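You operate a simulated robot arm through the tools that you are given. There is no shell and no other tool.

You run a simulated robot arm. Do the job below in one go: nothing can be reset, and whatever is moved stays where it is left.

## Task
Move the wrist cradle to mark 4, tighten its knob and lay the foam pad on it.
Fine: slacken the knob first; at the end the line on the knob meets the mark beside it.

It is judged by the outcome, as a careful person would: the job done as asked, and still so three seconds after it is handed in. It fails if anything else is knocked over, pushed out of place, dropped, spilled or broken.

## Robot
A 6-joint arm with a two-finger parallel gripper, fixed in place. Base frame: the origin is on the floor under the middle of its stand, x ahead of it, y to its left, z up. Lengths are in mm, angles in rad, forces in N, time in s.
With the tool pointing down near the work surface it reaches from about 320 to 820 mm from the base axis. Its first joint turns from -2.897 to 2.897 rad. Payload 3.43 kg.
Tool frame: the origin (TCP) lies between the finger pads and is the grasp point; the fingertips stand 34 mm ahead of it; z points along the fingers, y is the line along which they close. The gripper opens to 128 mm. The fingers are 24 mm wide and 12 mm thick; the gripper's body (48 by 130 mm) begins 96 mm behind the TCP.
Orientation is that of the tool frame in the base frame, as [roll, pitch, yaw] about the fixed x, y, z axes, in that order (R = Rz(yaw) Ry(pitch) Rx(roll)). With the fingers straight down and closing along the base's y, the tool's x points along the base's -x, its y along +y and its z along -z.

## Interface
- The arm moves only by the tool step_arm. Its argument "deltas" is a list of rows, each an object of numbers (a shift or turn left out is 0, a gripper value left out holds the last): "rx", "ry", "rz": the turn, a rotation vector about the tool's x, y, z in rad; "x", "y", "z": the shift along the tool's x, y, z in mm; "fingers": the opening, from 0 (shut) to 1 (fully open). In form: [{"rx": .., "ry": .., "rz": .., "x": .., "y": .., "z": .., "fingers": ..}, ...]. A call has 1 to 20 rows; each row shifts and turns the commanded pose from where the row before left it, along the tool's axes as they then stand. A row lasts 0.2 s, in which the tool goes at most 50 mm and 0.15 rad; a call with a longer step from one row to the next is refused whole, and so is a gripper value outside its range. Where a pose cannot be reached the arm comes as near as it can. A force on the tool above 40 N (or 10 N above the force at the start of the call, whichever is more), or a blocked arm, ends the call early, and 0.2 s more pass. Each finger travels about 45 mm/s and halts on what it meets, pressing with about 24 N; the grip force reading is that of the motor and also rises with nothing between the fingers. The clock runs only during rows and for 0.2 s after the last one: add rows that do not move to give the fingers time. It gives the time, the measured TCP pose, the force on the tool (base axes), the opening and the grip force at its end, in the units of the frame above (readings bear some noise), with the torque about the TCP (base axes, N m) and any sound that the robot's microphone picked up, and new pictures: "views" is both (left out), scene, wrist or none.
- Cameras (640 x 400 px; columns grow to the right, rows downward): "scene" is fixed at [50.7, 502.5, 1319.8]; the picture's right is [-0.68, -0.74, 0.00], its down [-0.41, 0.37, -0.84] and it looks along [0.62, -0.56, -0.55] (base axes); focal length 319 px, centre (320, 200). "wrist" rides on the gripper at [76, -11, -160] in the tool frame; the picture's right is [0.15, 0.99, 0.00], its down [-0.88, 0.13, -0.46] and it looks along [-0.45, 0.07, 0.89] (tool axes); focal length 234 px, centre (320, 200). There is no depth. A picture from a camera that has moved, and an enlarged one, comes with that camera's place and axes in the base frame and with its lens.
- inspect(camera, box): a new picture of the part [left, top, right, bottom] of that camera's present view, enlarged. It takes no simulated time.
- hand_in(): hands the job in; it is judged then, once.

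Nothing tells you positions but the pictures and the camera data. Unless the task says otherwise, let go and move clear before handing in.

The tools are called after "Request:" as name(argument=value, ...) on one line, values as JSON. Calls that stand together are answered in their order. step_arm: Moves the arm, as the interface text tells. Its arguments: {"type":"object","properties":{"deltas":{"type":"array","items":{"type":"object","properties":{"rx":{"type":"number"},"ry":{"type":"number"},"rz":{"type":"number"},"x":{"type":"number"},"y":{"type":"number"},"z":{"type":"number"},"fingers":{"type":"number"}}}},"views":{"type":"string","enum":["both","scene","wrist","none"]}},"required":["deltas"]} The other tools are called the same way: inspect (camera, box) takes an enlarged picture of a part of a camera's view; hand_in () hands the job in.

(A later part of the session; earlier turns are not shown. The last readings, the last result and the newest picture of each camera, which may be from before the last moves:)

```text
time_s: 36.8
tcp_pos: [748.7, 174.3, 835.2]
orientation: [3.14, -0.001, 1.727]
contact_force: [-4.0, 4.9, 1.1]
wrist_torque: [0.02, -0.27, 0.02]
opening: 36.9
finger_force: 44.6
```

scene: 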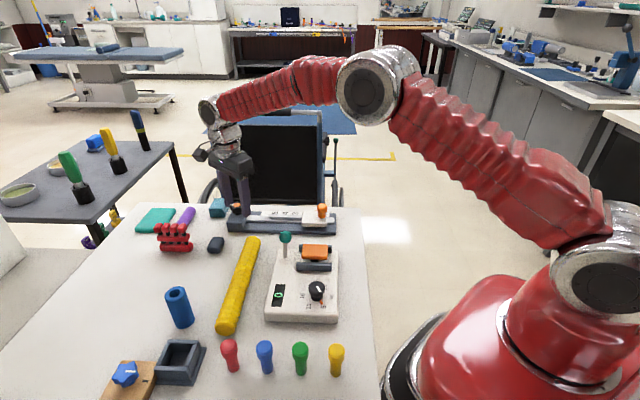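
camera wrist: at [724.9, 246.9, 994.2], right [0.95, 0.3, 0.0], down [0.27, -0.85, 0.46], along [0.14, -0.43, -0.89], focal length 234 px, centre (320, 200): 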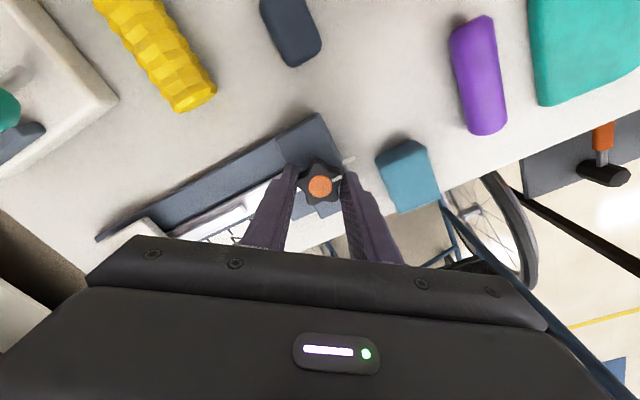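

Side load is low now. I'll turn the knob counter-clockwise a little to see whether it yields.

Request:
step_arm(deltas=[{"rz": -0.08, "x": -0.1}, {"rz": -0.08, "x": -0.1}, {"rz": -0.08, "x": -0.1}, {}, {}], views="wrist")

Request:
inspect(camera="wrist", box=[240, 120, 400, 220])

```text
time_s: 38.0
tcp_pos: [748.0, 173.9, 835.0]
orientation: [-3.141, -0.001, 1.968]
contact_force: [-0.2, 10.0, -1.0]
wrist_torque: [0.0, -0.15, -0.01]
opening: 37.0
finger_force: 45.0
camera wrist: at [708.6, 239.4, 994.2], right [0.86, 0.52, 0.0], down [0.46, -0.76, 0.46], along [0.24, -0.39, -0.89], focal length 234 px, centre (320, 200)
```

wrist: 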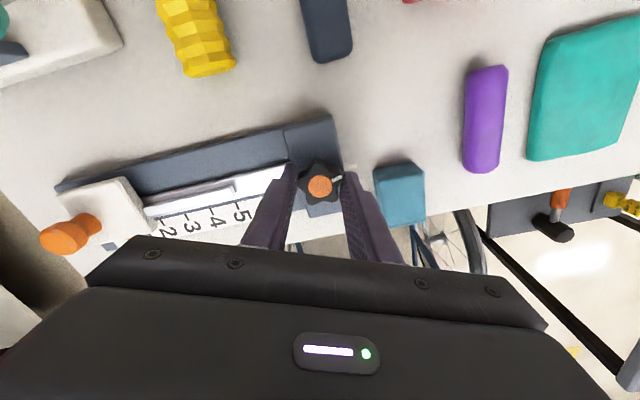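

```text
4.00 times, centred on (320, 170) of wrist
camera zoom: at [708.6, 239.4, 994.2], right [0.86, 0.52, 0.0], down [0.46, -0.76, 0.46], along [0.24, -0.39, -0.89], focal length 937 px, centre (320, 320)
```

zoom: 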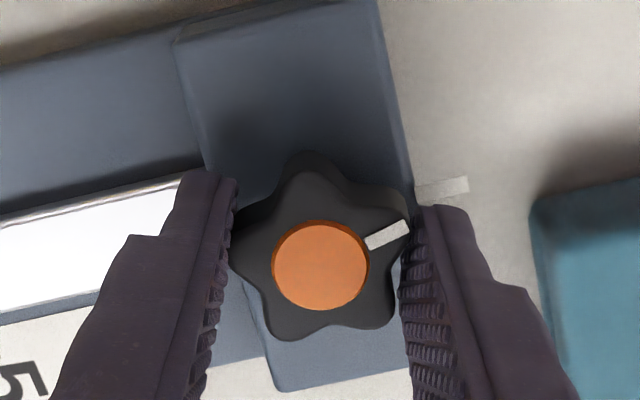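

The knob turns with the gripper (line has moved off the mark) with little torque. Continuing counter-clockwise while keeping the side load small.

Request:
step_arm(deltas=[{"x": 0.5}, {"rz": -0.1}, {"rz": -0.1}, {"rz": -0.1}, {"rz": -0.1}, {"rz": -0.1}, {}, {}], views="none")

```text
time_s: 39.8
tcp_pos: [748.1, 174.9, 834.1]
orientation: [3.14, 0.0, 2.468]
contact_force: [4.4, 5.9, 5.3]
wrist_torque: [0.26, 0.07, 0.0]
opening: 36.7
finger_force: 44.6
```

Request:
step_arm(deltas=[{"rz": -0.1}, {"rz": -0.1}, {"rz": -0.1}, {"rz": -0.1}, {"rz": -0.1}, {}, {}], views="wrist")

Request:
inspect(camera="wrist", box=[240, 120, 400, 220])

```text
time_s: 41.4
tcp_pos: [748.2, 173.8, 834.4]
orientation: [-3.141, 0.001, 2.969]
contact_force: [8.5, 9.0, 3.9]
wrist_torque: [0.16, -0.65, 0.04]
opening: 37.1
finger_force: 45.3
camera wrist: at [671.9, 176.2, 994.1], right [0.03, 1.0, 0.0], down [0.89, -0.02, 0.46], along [0.46, -0.01, -0.89], focal length 234 px, centre (320, 200)
```

wrist: 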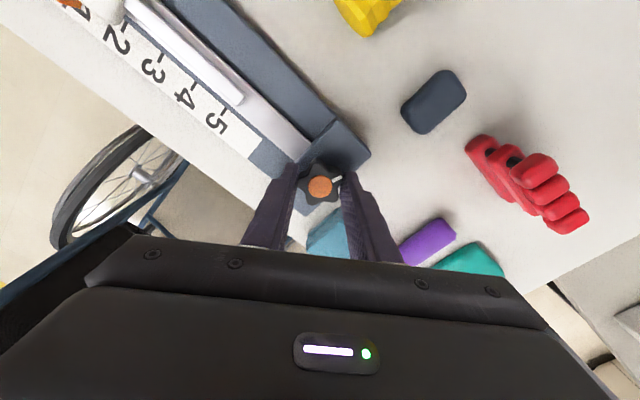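

```text
4.00 times, centred on (320, 170) of wrist
camera zoom: at [671.9, 176.2, 994.1], right [0.03, 1.0, 0.0], down [0.89, -0.02, 0.46], along [0.46, -0.01, -0.89], focal length 937 px, centre (320, 320)
```

zoom: 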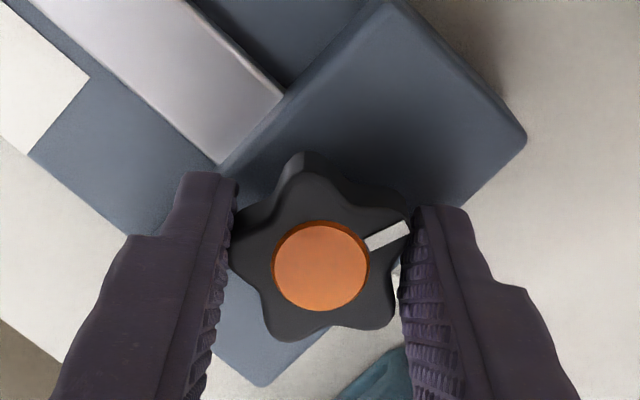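

Request:
step_arm(deltas=[{"x": -0.3, "y": 0.5}, {"rz": -0.1}, {"rz": -0.1}, {"rz": -0.1}, {"rz": -0.1}, {}, {}], views="wrist")

Request:
inspect(camera="wrist", box=[240, 120, 400, 220])

```text
time_s: 43.0
tcp_pos: [748.3, 174.5, 835.2]
orientation: [-3.141, -0.002, -2.915]
contact_force: [7.6, 8.2, 5.4]
wrist_torque: [0.12, 0.44, -0.02]
opening: 36.7
finger_force: 44.6
camera wrist: at [677.2, 146.4, 994.1], right [-0.36, 0.93, 0.0], down [0.83, 0.32, 0.45], along [0.42, 0.17, -0.89], focal length 234 px, centre (320, 200)
```

wrist: 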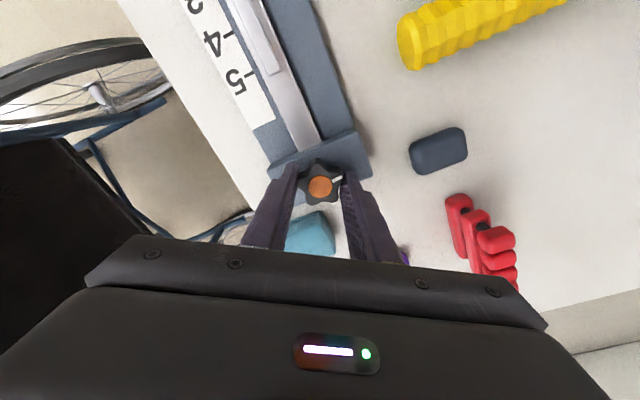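

```text
4.00 times, centred on (320, 170) of wrist
camera zoom: at [677.2, 146.4, 994.1], right [-0.36, 0.93, 0.0], down [0.83, 0.32, 0.45], along [0.42, 0.17, -0.89], focal length 937 px, centre (320, 320)
```

zoom: 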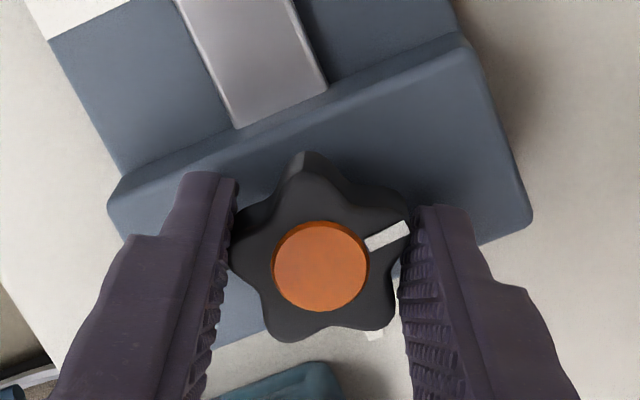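

The knob has been turned about 94° counter-clockwise and moves freely — slackened. I'll release and rise.

Request:
step_arm(deltas=[{"fingers": 0.5}, {}, {}, {}, {"z": -20}, {"z": -30}, {"z": -25}, {}], views="wrist")

Request:
inspect(camera="wrist", box=[240, 90, 400, 190])

```text
time_s: 44.8
tcp_pos: [748.8, 174.7, 909.3]
orientation: [3.141, -0.002, -2.917]
contact_force: [0.4, 0.8, 0.7]
wrist_torque: [-0.02, 0.02, 0.01]
opening: 63.9
finger_force: 0.0
camera wrist: at [677.3, 146.4, 1069.1], right [-0.36, 0.93, 0.0], down [0.83, 0.32, 0.45], along [0.42, 0.17, -0.89], focal length 234 px, centre (320, 200)
```

wrist: 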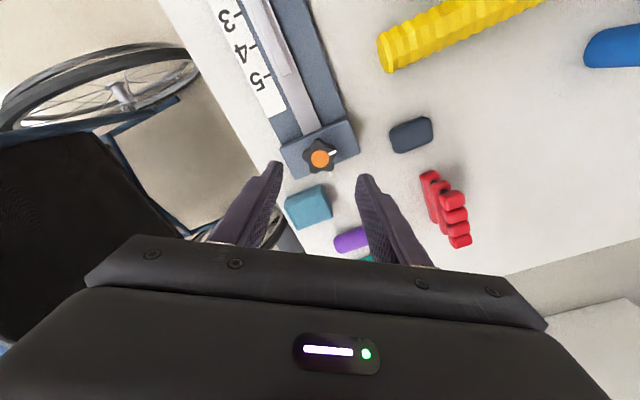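

```text
4.00 times, centred on (320, 140) of wrist
camera zoom: at [677.3, 146.4, 1069.1], right [-0.36, 0.93, 0.0], down [0.83, 0.32, 0.45], along [0.42, 0.17, -0.89], focal length 937 px, centre (320, 440)
```

zoom: 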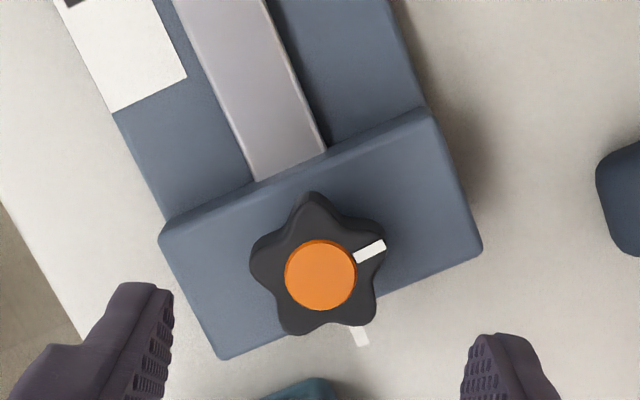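

Knob released and rests with its line about 94° off the mark. Next I go to the carriage's post with the gripper closing along the rail.

Request:
step_arm(deltas=[{"rz": 0.1263}, {"rz": 0.1263}, {"rz": 0.1263}, {"rz": 0.1263}, {"rz": 0.1263}, {"rz": 0.1263}, {"rz": 0.1263}, {"rz": 0.1263}, {"y": -39.6, "x": 0.7}, {"y": -39.6, "x": 0.7}, {"y": -39.6, "x": 0.7}, {"y": -39.6, "x": 0.7}, {"y": -39.6, "x": 0.6}, {"y": -39.6, "x": 0.6}, {}, {}], views="both")

Request:
inspect(camera="wrist", box=[240, 90, 400, 190])

```text
time_s: 48.2
tcp_pos: [577.4, 9.8, 910.2]
orientation: [-3.141, 0.0, 2.356]
contact_force: [0.0, 0.5, 0.3]
wrist_torque: [0.01, 0.0, -0.02]
opening: 64.0
finger_force: 0.1
camera wrist: at [516.2, 55.0, 1068.8], right [0.6, 0.8, 0.0], down [0.72, -0.53, 0.45], along [0.36, -0.27, -0.89], focal length 234 px, centre (320, 200)
```

scene: 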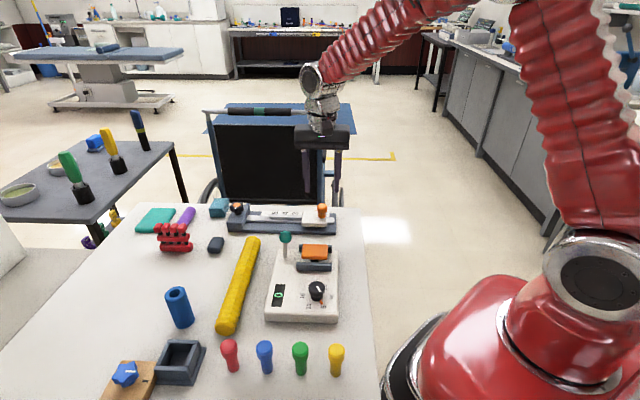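
wrist: 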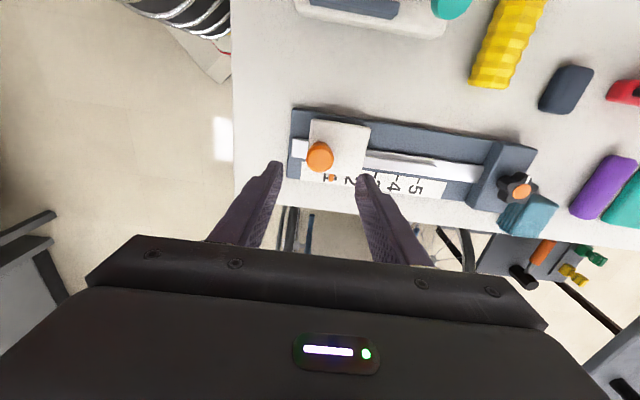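

```text
4.00 times, centred on (320, 140) of wrist
camera zoom: at [516.2, 55.0, 1068.8], right [0.6, 0.8, 0.0], down [0.72, -0.53, 0.45], along [0.36, -0.27, -0.89], focal length 937 px, centre (320, 440)
```

zoom: 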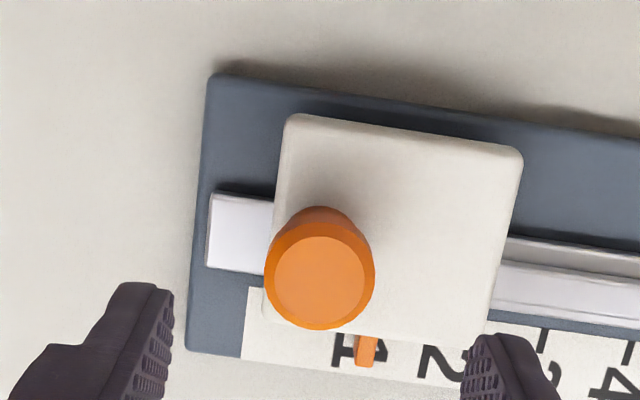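

The post is centred between the fingers and the rail runs parallel to the tool's y axis. Descending to grip the post head with fingertips about 7 mm above the carriage.

Request:
step_arm(deltas=[{"x": 1.0}, {"z": 30}, {"z": 25}, {"z": 14}, {"z": 8}, {}, {"fingers": 0.0}, {}, {}, {}], views="both")

Request:
inspect(camera="wrist", box=[240, 120, 400, 220])

```text
time_s: 50.4
tcp_pos: [577.1, 8.7, 833.7]
orientation: [3.14, -0.004, 2.356]
contact_force: [-0.4, -0.3, -1.2]
wrist_torque: [-0.03, -0.15, 0.03]
opening: 26.2
finger_force: 44.8
camera wrist: at [515.6, 55.2, 992.2], right [0.6, 0.8, 0.0], down [0.72, -0.53, 0.45], along [0.36, -0.27, -0.89], focal length 234 px, centre (320, 200)
```

scene: 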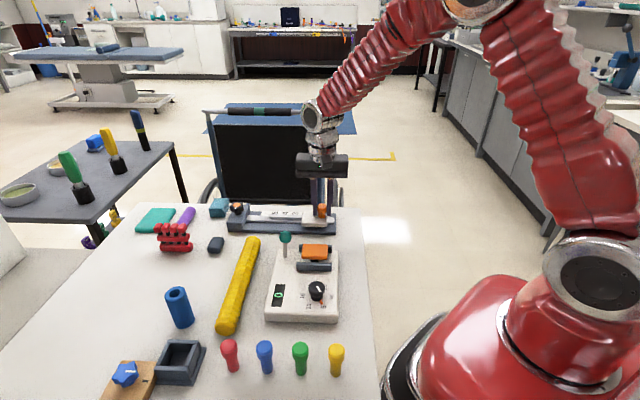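
wrist: 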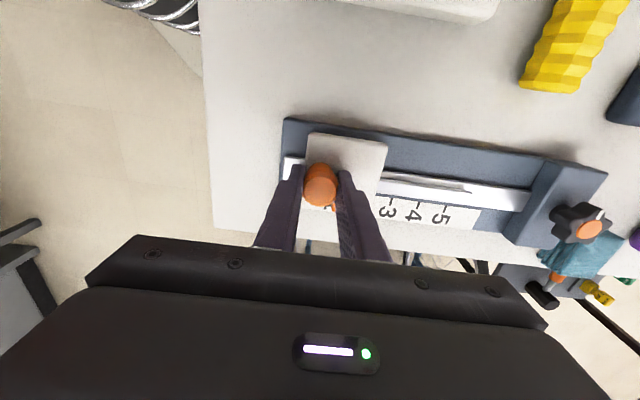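

```text
4.00 times, centred on (320, 170) of wrist
camera zoom: at [515.6, 55.2, 992.2], right [0.6, 0.8, 0.0], down [0.72, -0.53, 0.45], along [0.36, -0.27, -0.89], focal length 937 px, centre (320, 320)
```

zoom: 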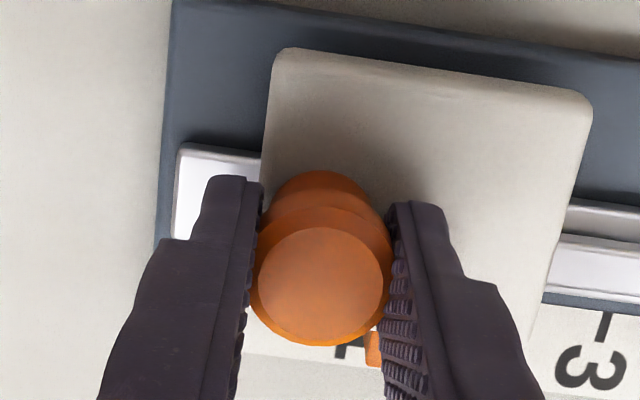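

The post is gripped with no side load. I'll slide the carriage a first 15 mm along the rail and check it moves freely.

Request:
step_arm(deltas=[{"y": 3}, {"y": 6}, {"y": 6}, {}, {}], views="wrist")

Request:
inspect(camera="wrist", box=[240, 120, 400, 220])

```text
time_s: 51.6
tcp_pos: [587.3, 20.8, 832.3]
orientation: [3.14, 0.001, 2.357]
contact_force: [1.0, -1.3, 2.0]
wrist_torque: [0.18, 0.13, -0.16]
opening: 26.1
finger_force: 45.2
camera wrist: at [526.2, 65.9, 992.2], right [0.6, 0.8, 0.0], down [0.71, -0.53, 0.46], along [0.37, -0.27, -0.89], focal length 234 px, centre (320, 200)
```

wrist: 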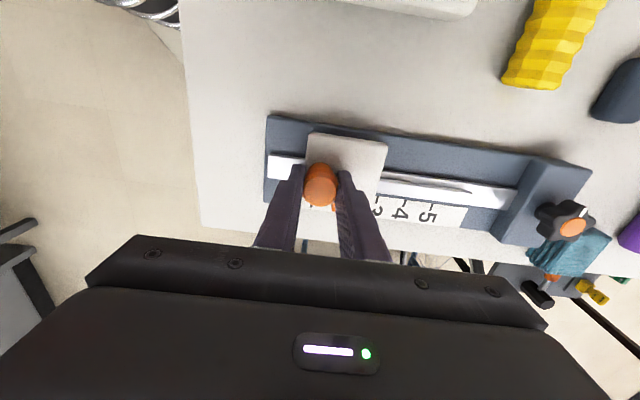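

```text
4.00 times, centred on (320, 170) of wrist
camera zoom: at [526.2, 65.9, 992.2], right [0.6, 0.8, 0.0], down [0.71, -0.53, 0.46], along [0.37, -0.27, -0.89], focal length 937 px, centre (320, 320)
```

zoom: 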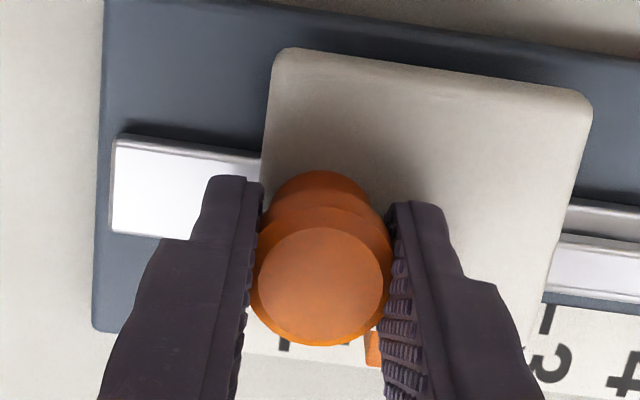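

The carriage slides easily. Moving on to just short of mark 4 (total 86 mm).

Request:
step_arm(deltas=[{"y": 8}, {"y": 8}, {"y": 8}, {"y": 8}, {"y": 8}, {"y": 8}, {"y": 8}, {"y": 8}, {"y": 7}, {}, {}], views="both")

Request:
inspect(camera="wrist", box=[240, 120, 400, 220])

Request:
inspect(camera="scene", box=[220, 190, 348, 270])

```text
time_s: 54.0
tcp_pos: [638.9, 71.2, 832.4]
orientation: [3.141, 0.0, 2.357]
contact_force: [0.4, -0.5, 0.4]
wrist_torque: [-0.1, -0.14, 0.0]
opening: 26.1
finger_force: 45.1
camera wrist: at [576.4, 115.9, 992.2], right [0.6, 0.8, 0.0], down [0.72, -0.53, 0.45], along [0.37, -0.27, -0.89], focal length 234 px, centre (320, 200)
```

scene: 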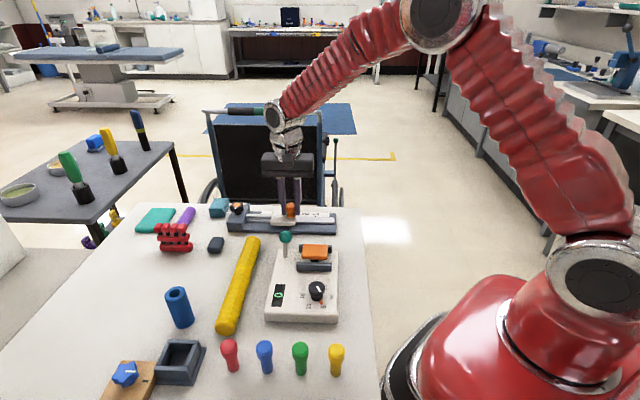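
wrist: 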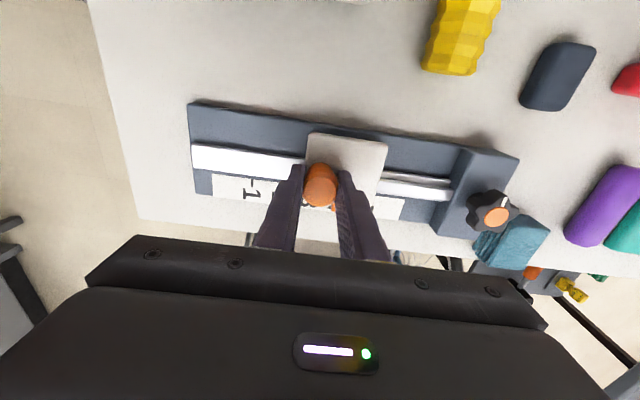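

```text
4.00 times, centred on (320, 170) of wrist
camera zoom: at [576.4, 115.9, 992.2], right [0.6, 0.8, 0.0], down [0.72, -0.53, 0.45], along [0.37, -0.27, -0.89], focal length 937 px, centre (320, 320)
```

zoom: 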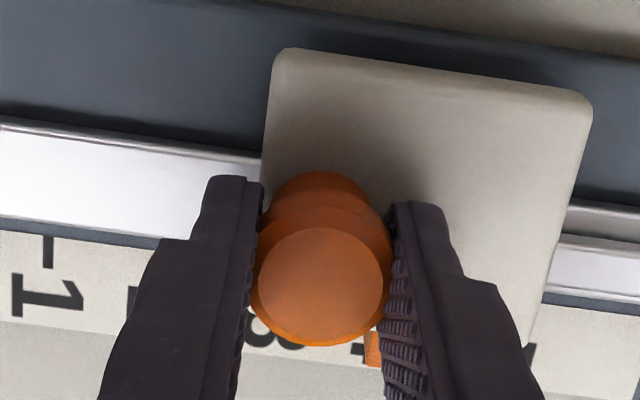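

```text
5.00 times, centred on (284, 230) of scene
camera zoom: at [50.7, 502.5, 1319.8], right [-0.68, -0.74, 0.0], down [-0.41, 0.37, -0.84], along [0.62, -0.56, -0.55], focal length 1597 px, centre (500, 50)
```

zoom: 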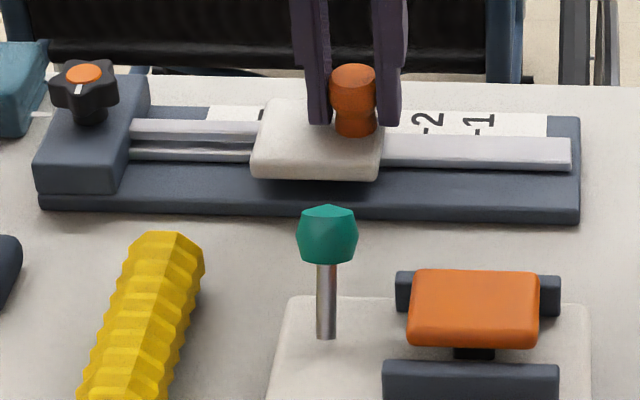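

The carriage is near mark 4. I'll open the fingers and rise straight up to read the pointer against the tick.

Request:
step_arm(deltas=[{"fingers": 0.45}, {}, {}, {"z": -25}, {"z": -30}, {"z": -30}, {"y": 12, "x": -10}, {}, {}], views="wrist")

Request:
inspect(camera="wrist", box=[260, 120, 388, 200])

```text
time_s: 56.0
tcp_pos: [653.8, 72.5, 917.2]
orientation: [3.141, 0.0, 2.357]
contact_force: [0.4, 0.8, 0.0]
wrist_torque: [0.0, -0.01, 0.02]
opening: 57.3
finger_force: 0.1
camera wrist: at [592.3, 117.7, 1076.9], right [0.6, 0.8, 0.0], down [0.72, -0.53, 0.45], along [0.36, -0.27, -0.89], focal length 234 px, centre (320, 200)
```

wrist: 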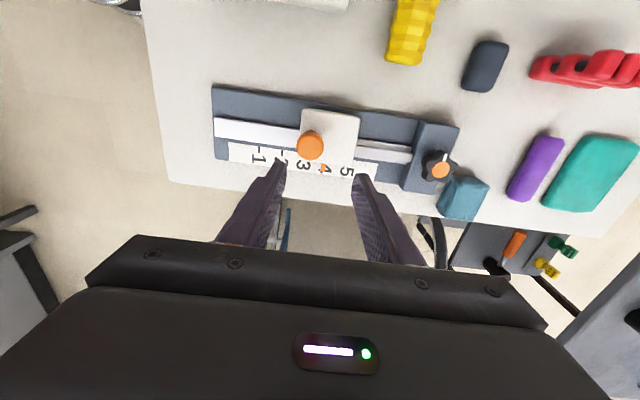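

```text
5.00 times, centred on (324, 160) of wrist
camera zoom: at [592.3, 117.7, 1076.9], right [0.6, 0.8, 0.0], down [0.72, -0.53, 0.45], along [0.36, -0.27, -0.89], focal length 1171 px, centre (300, 400)
```

zoom: 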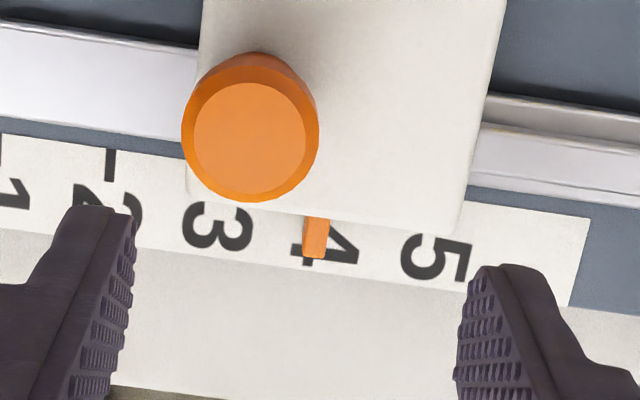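

The pointer is a few mm short of 4, matching the 86 mm moved of the needed 90. I'll go back down, regrip at the same place and slide 4 mm more.

Request:
step_arm(deltas=[{"y": -12, "x": 10}, {"z": 30}, {"z": 30}, {"z": 25}, {}, {"fingers": 0.0}, {}, {}, {}, {"y": 2}, {"y": 2}, {}, {}], views="none")

Request:
step_arm(deltas=[{"fingers": 0.45}, {}, {}, {"z": -25}, {"z": -30}, {"z": -30}, {"y": 20, "x": 5}, {}, {}], views="both")

Request:
inspect(camera="wrist", box=[260, 120, 388, 200])

```text
time_s: 58.8
tcp_pos: [639.5, 72.7, 834.1]
orientation: [-3.141, -0.001, 2.357]
contact_force: [-2.8, 3.3, -2.7]
wrist_torque: [0.09, -0.11, 0.02]
opening: 26.2
finger_force: 45.2
```

```text
time_s: 60.8
tcp_pos: [651.4, 92.5, 917.6]
orientation: [3.14, 0.001, 2.356]
contact_force: [-0.8, 0.1, -0.3]
wrist_torque: [-0.02, 0.02, -0.04]
opening: 57.9
finger_force: 0.1
camera wrist: at [589.8, 137.1, 1077.6], right [0.6, 0.8, 0.0], down [0.72, -0.53, 0.45], along [0.36, -0.27, -0.89], focal length 234 px, centre (320, 200)
```

scene: 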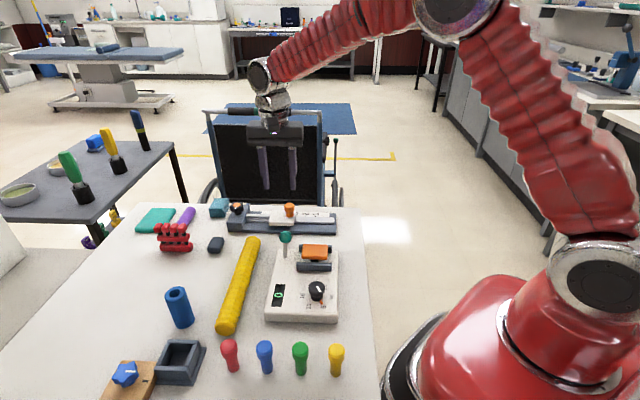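
wrist: 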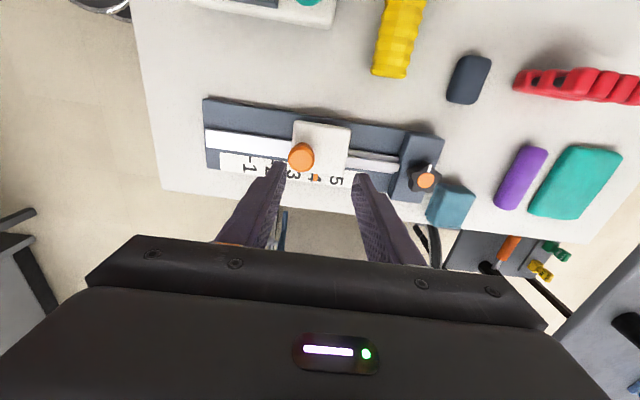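

```text
5.00 times, centred on (324, 160) of wrist
camera zoom: at [589.8, 137.1, 1077.6], right [0.6, 0.8, 0.0], down [0.72, -0.53, 0.45], along [0.36, -0.27, -0.89], focal length 1171 px, centre (300, 400)
```

zoom: 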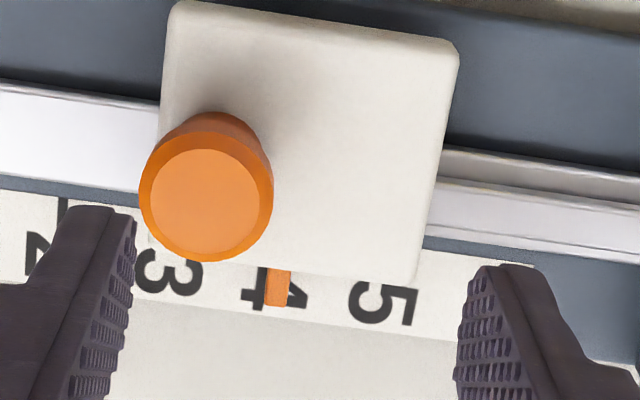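

The pointer now sits over the centre of the 4 (within about 1 mm). Next I return to the knob at the same grip orientation in which I left it.

Request:
step_arm(deltas=[{"y": 31.8, "x": -2.7, "z": 2}, {"y": 31.8, "x": -2.7, "z": 2}, {"y": 31.8, "x": -2.7, "z": 2}, {"y": 31.6, "x": -2.6, "z": 2}, {"rz": -0.1263}, {"rz": -0.1263}, {"rz": -0.1263}, {"rz": -0.1263}, {"rz": -0.1263}, {"rz": -0.1263}, {"rz": -0.1263}, {"rz": -0.1263}, {}, {}], views="wrist")

Request:
inspect(camera="wrist", box=[240, 90, 400, 190])

Request:
inspect(camera="wrist", box=[200, 0, 360, 100])

```text
time_s: 63.8
tcp_pos: [748.8, 173.8, 909.5]
orientation: [-3.142, -0.003, -2.916]
contact_force: [0.0, -0.3, 0.3]
wrist_torque: [0.0, -0.02, 0.0]
opening: 57.7
finger_force: 0.0
camera wrist: at [677.2, 145.5, 1068.9], right [-0.36, 0.93, 0.0], down [0.83, 0.32, 0.45], along [0.42, 0.17, -0.89], focal length 234 px, centre (320, 200)
```

wrist: 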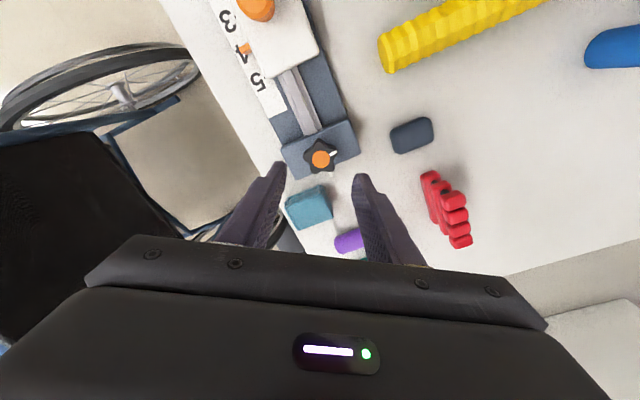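

```text
4.00 times, centred on (320, 140) of wrist
camera zoom: at [677.2, 145.5, 1068.9], right [-0.36, 0.93, 0.0], down [0.83, 0.32, 0.45], along [0.42, 0.17, -0.89], focal length 937 px, centre (320, 440)
```

zoom: 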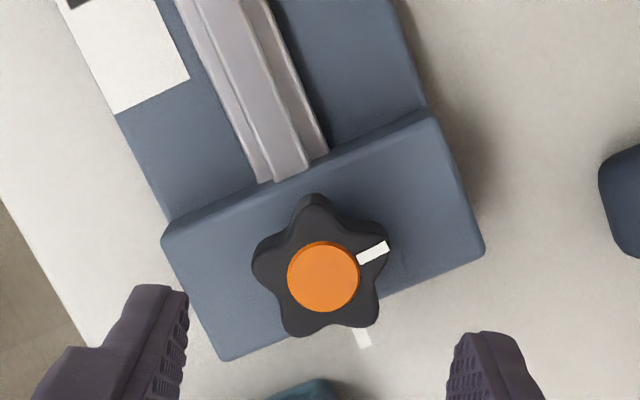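

```text
4.00 times, centred on (280, 50) of wrist
camera zoom: at [677.2, 145.5, 1068.9], right [-0.36, 0.93, 0.0], down [0.83, 0.32, 0.45], along [0.42, 0.17, -0.89], focal length 937 px, centre (480, 800)
```

zoom: 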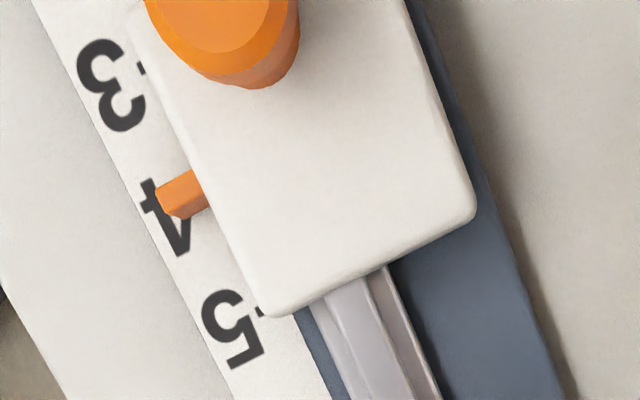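

The knob is in the same position relative to the tool as when I released it (within about 1 mm). Descending and regripping.

Request:
step_arm(deltas=[{"y": 0.9}, {"z": 30}, {"z": 22}, {"z": 13}, {"z": 9}, {}, {"fingers": 0.0}, {}, {}, {}], views="wrist")

Request:
inspect(camera="wrist", box=[240, 120, 400, 220])

```text
time_s: 66.0
tcp_pos: [748.4, 175.1, 834.8]
orientation: [-3.141, -0.003, -2.915]
contact_force: [-1.3, 1.7, -1.5]
wrist_torque: [0.02, -0.14, 0.01]
opening: 36.7
finger_force: 45.4
camera wrist: at [677.2, 146.5, 994.9], right [-0.36, 0.93, 0.0], down [0.83, 0.32, 0.45], along [0.42, 0.17, -0.89], focal length 234 px, centre (320, 200)
```

wrist: 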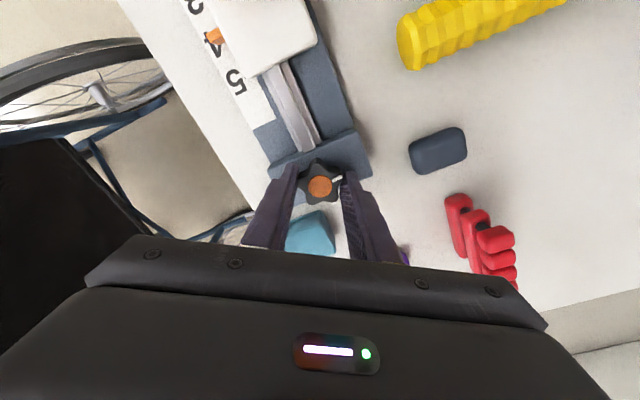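

```text
4.00 times, centred on (320, 170) of wrist
camera zoom: at [677.2, 146.5, 994.9], right [-0.36, 0.93, 0.0], down [0.83, 0.32, 0.45], along [0.42, 0.17, -0.89], focal length 937 px, centre (320, 320)
```

zoom: 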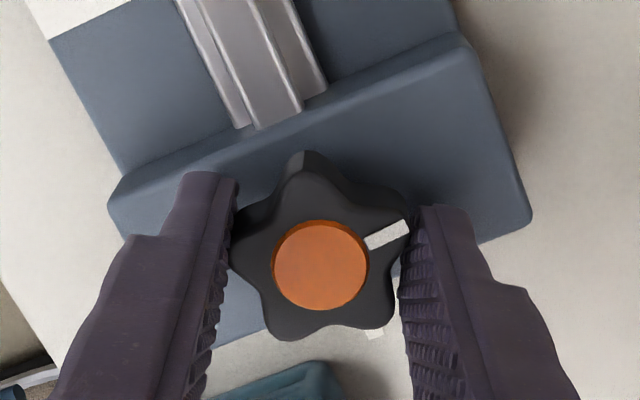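

Gripped with almost no side load. Turning clockwise back toward the mark, checking load midway.

Request:
step_arm(deltas=[{"rz": 0.1}, {"rz": 0.1}, {"rz": 0.1}, {"rz": 0.1}, {"rz": 0.1}, {"rz": 0.1}, {"rz": 0.1}, {"rz": 0.1}, {}, {}], views="none")

```text
time_s: 68.2
tcp_pos: [749.0, 175.0, 835.5]
orientation: [-3.14, -0.001, 2.566]
contact_force: [3.0, -1.2, -6.5]
wrist_torque: [0.1, 0.06, 0.01]
opening: 36.8
finger_force: 44.5
```

Request:
step_arm(deltas=[{"rz": 0.1}, {"rz": 0.1}, {"rz": 0.1}, {"rz": 0.1}, {"rz": 0.1}, {"rz": 0.1}, {"rz": 0.1}, {}, {}], views="wrist")

Request:
inspect(camera="wrist", box=[240, 120, 400, 220])

```text
time_s: 70.2
tcp_pos: [748.8, 173.1, 834.9]
orientation: [-3.141, 0.0, 1.868]
contact_force: [-6.1, -4.0, -3.7]
wrist_torque: [0.1, 0.23, 0.0]
opening: 37.0
finger_force: 45.2
camera wrist: at [715.6, 243.3, 994.8], right [0.9, 0.43, 0.0], down [0.38, -0.8, 0.46], along [0.19, -0.41, -0.89], focal length 234 px, centre (320, 200)
```

wrist: 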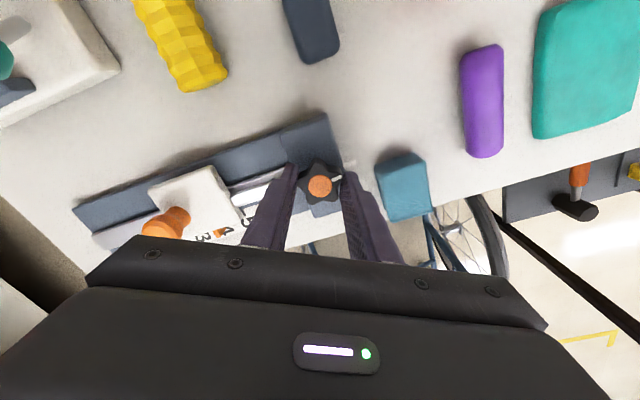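

```text
4.00 times, centred on (320, 170) of wrist
camera zoom: at [715.6, 243.3, 994.8], right [0.9, 0.43, 0.0], down [0.38, -0.8, 0.46], along [0.19, -0.41, -0.89], focal length 937 px, centre (320, 320)
```

zoom: 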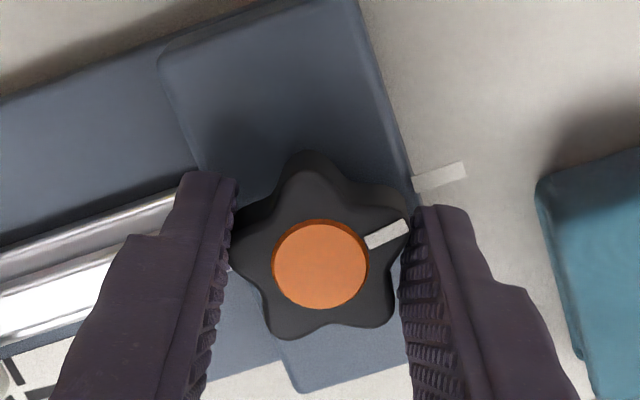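

0.14 rad remains; turning the last bit to the original angle.

Request:
step_arm(deltas=[{"rz": 0.07}, {"rz": 0.07}, {}, {}], views="wrist")

Request:
inspect(camera="wrist", box=[240, 120, 400, 220])

```text
time_s: 71.2
tcp_pos: [747.9, 174.5, 835.4]
orientation: [-3.14, -0.003, 1.726]
contact_force: [-10.4, -7.0, -1.3]
wrist_torque: [0.25, 0.28, 0.01]
opening: 37.0
finger_force: 44.9
camera wrist: at [725.5, 247.2, 994.8], right [0.95, 0.3, 0.0], down [0.27, -0.85, 0.46], along [0.13, -0.44, -0.89], focal length 234 px, centre (320, 200)
```

wrist: 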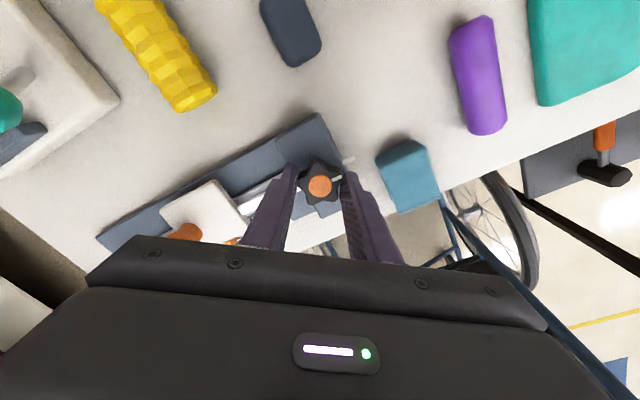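

```text
4.00 times, centred on (320, 170) of wrist
camera zoom: at [725.5, 247.2, 994.8], right [0.95, 0.3, 0.0], down [0.27, -0.85, 0.46], along [0.13, -0.44, -0.89], focal length 937 px, centre (320, 320)
```

zoom: 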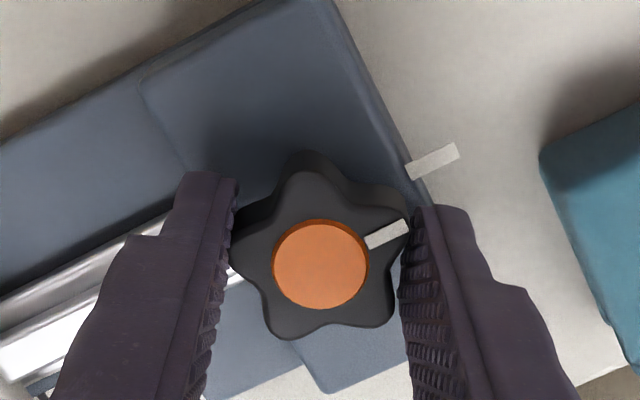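

The view matches the original tight state. I'll ease the side load, let go, and rise to check the line against the mark.

Request:
step_arm(deltas=[{"y": -0.7, "x": -0.3}, {}, {"fingers": 0.5}, {}, {}, {}, {"z": -20}, {"z": -30}, {"z": -25}, {}, {}], views="wrist")

Request:
inspect(camera="wrist", box=[240, 90, 400, 190])

```text
time_s: 73.6
tcp_pos: [746.8, 174.0, 911.6]
orientation: [-3.14, 0.0, 1.728]
contact_force: [0.1, 0.6, 0.0]
wrist_torque: [-0.01, -0.02, 0.01]
opening: 64.1
finger_force: 0.2
camera wrist: at [724.6, 246.5, 1070.3], right [0.95, 0.3, 0.0], down [0.27, -0.85, 0.46], along [0.14, -0.43, -0.89], focal length 234 px, centre (320, 200)
```

wrist: 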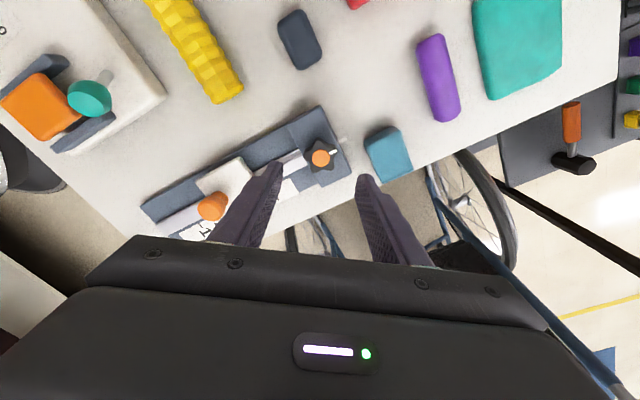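

```text
4.00 times, centred on (320, 140) of wrist
camera zoom: at [724.6, 246.5, 1070.3], right [0.95, 0.3, 0.0], down [0.27, -0.85, 0.46], along [0.14, -0.43, -0.89], focal length 937 px, centre (320, 440)
```

zoom: 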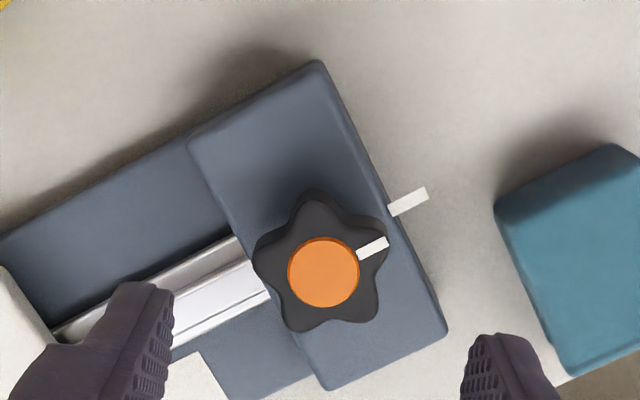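

The line on the knob again meets the mark exactly as at the start. Now I go to the dark foam pad at about (692, 277), gripper closing along its long side.

Request:
step_arm(deltas=[{"rz": -0.1374}, {"rz": -0.1374}, {"rz": -0.1374}, {"rz": -0.1374}, {"rz": -0.1374}, {"rz": -0.1374}, {"rz": -0.1374}, {"rz": -0.1374}, {"rz": -0.1374}, {"rz": -0.1374}, {"rz": -0.1374}, {"rz": -0.1374}, {"rz": -0.1374}, {"rz": -0.1374}, {"rz": -0.1374}, {"rz": -0.1374}, {}, {}], views="wrist")

Request:
inspect(camera="wrist", box=[260, 90, 420, 190])

Request:
step_arm(deltas=[{"x": -11.4, "y": 37.2, "fingers": 0.65}, {"x": -11.4, "y": 37.2}, {"x": -11.4, "y": 37.2}, {}, {}], views="wrist")

Request:
inspect(camera="wrist", box=[240, 90, 400, 190])

```text
time_s: 77.4
tcp_pos: [746.2, 173.9, 910.8]
orientation: [3.141, 0.0, -2.357]
contact_force: [-0.1, 0.3, 0.0]
wrist_torque: [0.02, 0.04, -0.01]
opening: 64.1
finger_force: 0.0
camera wrist: at [702.0, 112.3, 1070.0], right [-0.8, 0.6, 0.0], down [0.53, 0.71, 0.46], along [0.27, 0.37, -0.89], focal length 234 px, centre (320, 200)
```

wrist: 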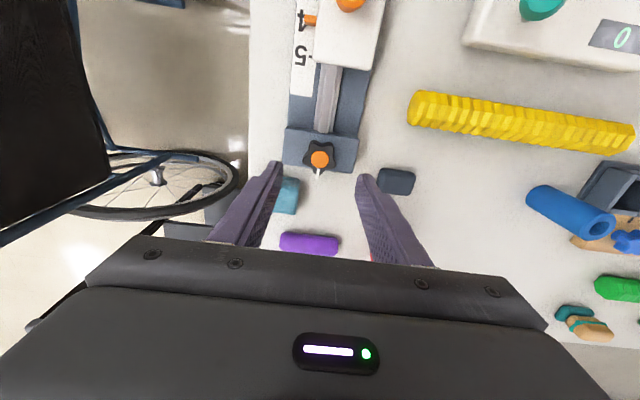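

```text
4.00 times, centred on (340, 140) of wrist
camera zoom: at [702.0, 112.3, 1070.0], right [-0.8, 0.6, 0.0], down [0.53, 0.71, 0.46], along [0.27, 0.37, -0.89], focal length 937 px, centre (240, 440)
```

zoom: 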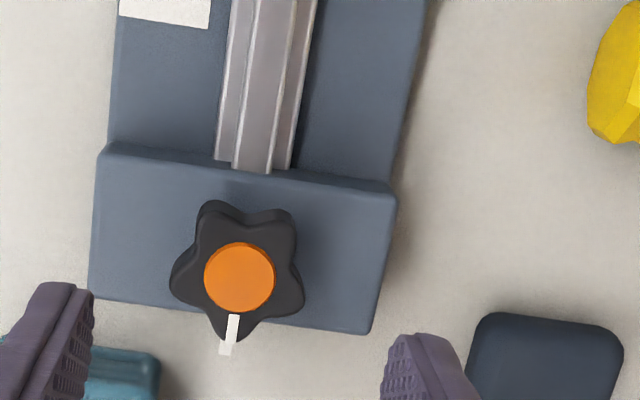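

```text
time_s: 78.6
tcp_pos: [694.0, 278.1, 911.2]
orientation: [3.139, -0.004, -2.358]
contact_force: [0.5, -0.5, -0.3]
wrist_torque: [0.01, 0.03, -0.02]
opening: 83.5
finger_force: 0.1
camera wrist: at [648.6, 215.4, 1069.7], right [-0.8, 0.6, 0.0], down [0.53, 0.71, 0.46], along [0.27, 0.37, -0.89], focal length 234 px, centre (320, 200)
```

wrist: 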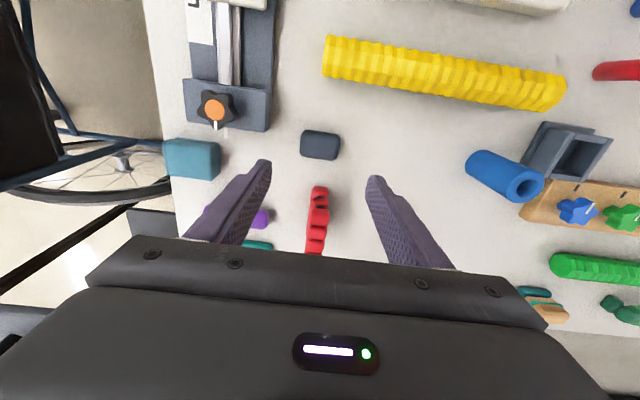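

```text
4.00 times, centred on (320, 140) of wrist
camera zoom: at [648.6, 215.4, 1069.7], right [-0.8, 0.6, 0.0], down [0.53, 0.71, 0.46], along [0.27, 0.37, -0.89], focal length 937 px, centre (320, 440)
```

zoom: 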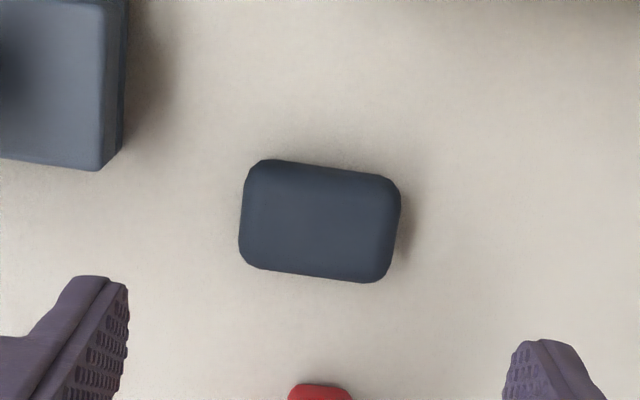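

The pad is about 50 × 34 mm, aligned with my tool axes and nearly centred. I'll zoom the scene camera on it to get its height.

Request:
inspect(camera="scene", box=[196, 228, 244, 258])

Request:
inspect(camera="scene", box=[220, 190, 348, 270])

```text
13.33 times, centred on (220, 243) of scene
camera zoom: at [50.7, 502.5, 1319.8], right [-0.68, -0.74, 0.0], down [-0.41, 0.37, -0.84], along [0.62, -0.56, -0.55], focal length 4259 px, centre (1653, -373)
```

zoom: 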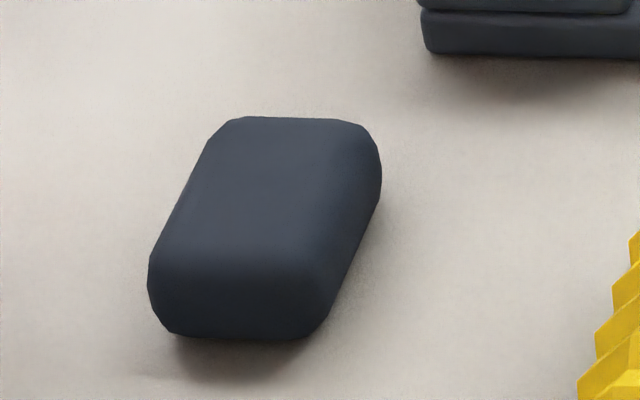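

```text
5.00 times, centred on (284, 230) of scene
camera zoom: at [50.7, 502.5, 1319.8], right [-0.68, -0.74, 0.0], down [-0.41, 0.37, -0.84], along [0.62, -0.56, -0.55], focal length 1597 px, centre (500, 50)
```

zoom: 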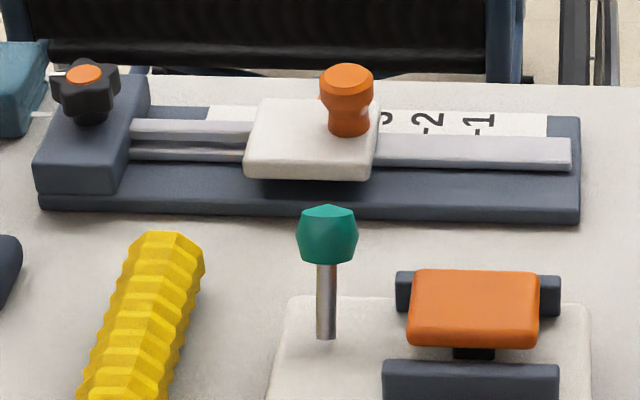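

Table top is at about z = 757, the pad about 17 mm thick. I'll centre over it and descend so the fingertips stop about 4 mm above the table.

Request:
step_arm(deltas=[{"x": 1.75, "y": -0.2, "fingers": 0.56}, {"z": 35}, {"z": 30}, {"z": 25}, {"z": 15}, {}, {}], views="both")

Request:
inspect(camera="wrist", box=[240, 120, 400, 220])

Request:
inspect(camera="scene", box=[180, 200, 260, 250])

```text
time_s: 80.2
tcp_pos: [693.2, 274.9, 805.0]
orientation: [-3.141, 0.001, -2.358]
contact_force: [-0.1, -0.2, -0.3]
wrist_torque: [0.02, 0.01, 0.04]
opening: 71.8
finger_force: 0.1
camera wrist: at [646.7, 213.8, 964.8], right [-0.8, 0.6, 0.0], down [0.53, 0.71, 0.46], along [0.27, 0.37, -0.89], focal length 234 px, centre (320, 200)
```

scene: 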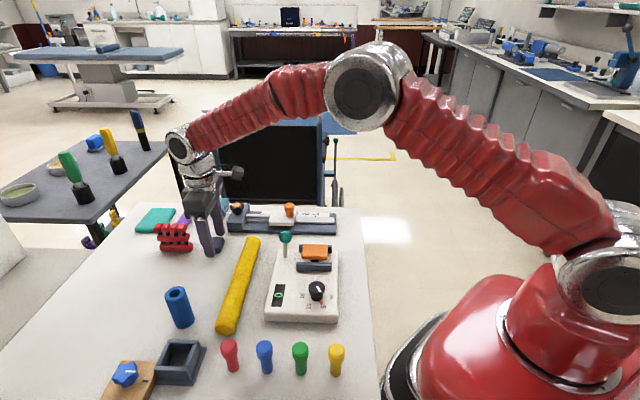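
wrist: 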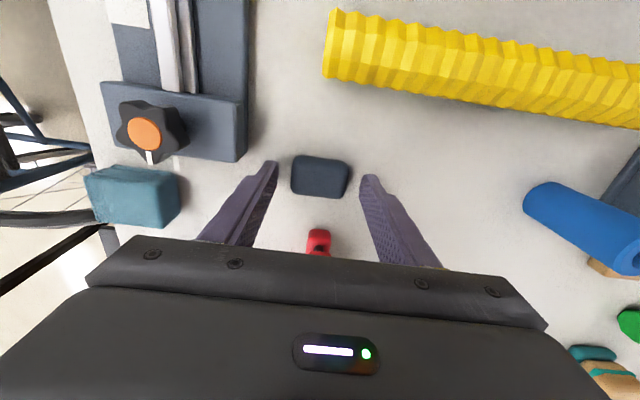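

```text
4.00 times, centred on (320, 170) of wrist
camera zoom: at [646.7, 213.8, 964.8], right [-0.8, 0.6, 0.0], down [0.53, 0.71, 0.46], along [0.27, 0.37, -0.89], focal length 937 px, centre (320, 320)
```

zoom: 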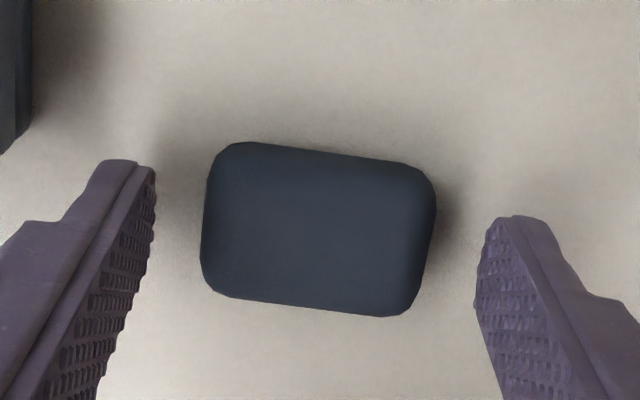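

```text
8.00 times, centred on (220, 225) of scene
camera zoom: at [50.7, 502.5, 1319.8], right [-0.68, -0.74, 0.0], down [-0.41, 0.37, -0.84], along [0.62, -0.56, -0.55], focal length 2555 px, centre (1120, 0)
```

zoom: 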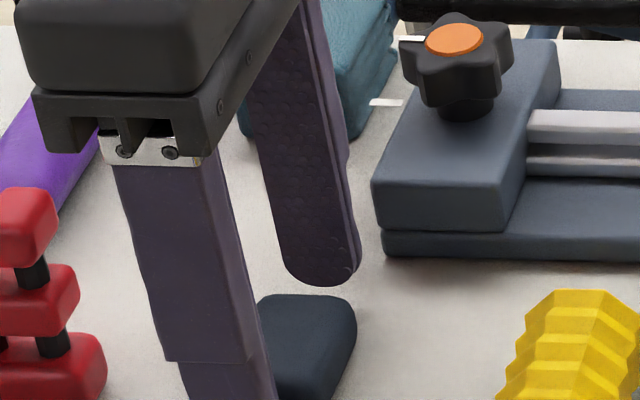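

Pad centred between the fingers. Going down the last 10 mm and closing gently.

Request:
step_arm(deltas=[{"y": 0.5, "z": 6}, {"z": 4}, {}, {"fingers": 0.0}, {}, {}, {}], views="wrist")

Request:
inspect(camera="wrist", box=[240, 120, 400, 220])

```text
time_s: 81.8
tcp_pos: [690.7, 275.9, 796.2]
orientation: [3.141, 0.002, -2.356]
contact_force: [0.2, 0.0, 1.5]
wrist_torque: [-0.03, -0.01, 0.01]
opening: 48.4
finger_force: 24.3
camera wrist: at [645.9, 214.1, 955.2], right [-0.8, 0.6, 0.0], down [0.53, 0.71, 0.46], along [0.27, 0.37, -0.89], focal length 234 px, centre (320, 200)
```

wrist: 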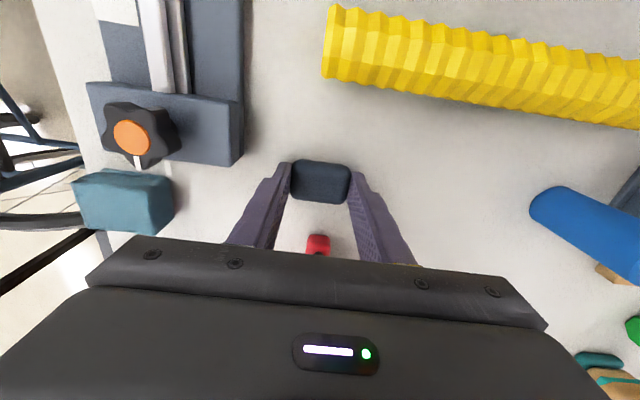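

```text
4.00 times, centred on (320, 170) of wrist
camera zoom: at [645.9, 214.1, 955.2], right [-0.8, 0.6, 0.0], down [0.53, 0.71, 0.46], along [0.27, 0.37, -0.89], focal length 937 px, centre (320, 320)
```

zoom: 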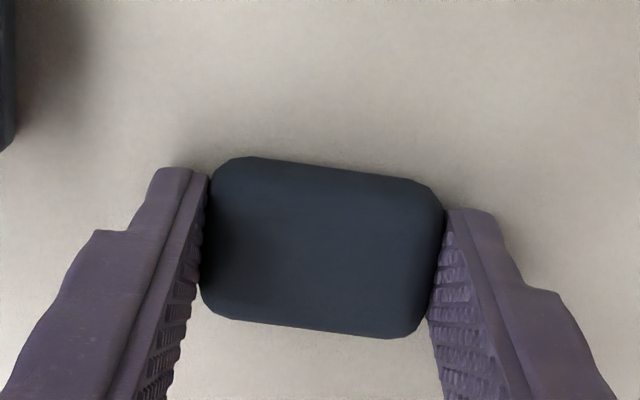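

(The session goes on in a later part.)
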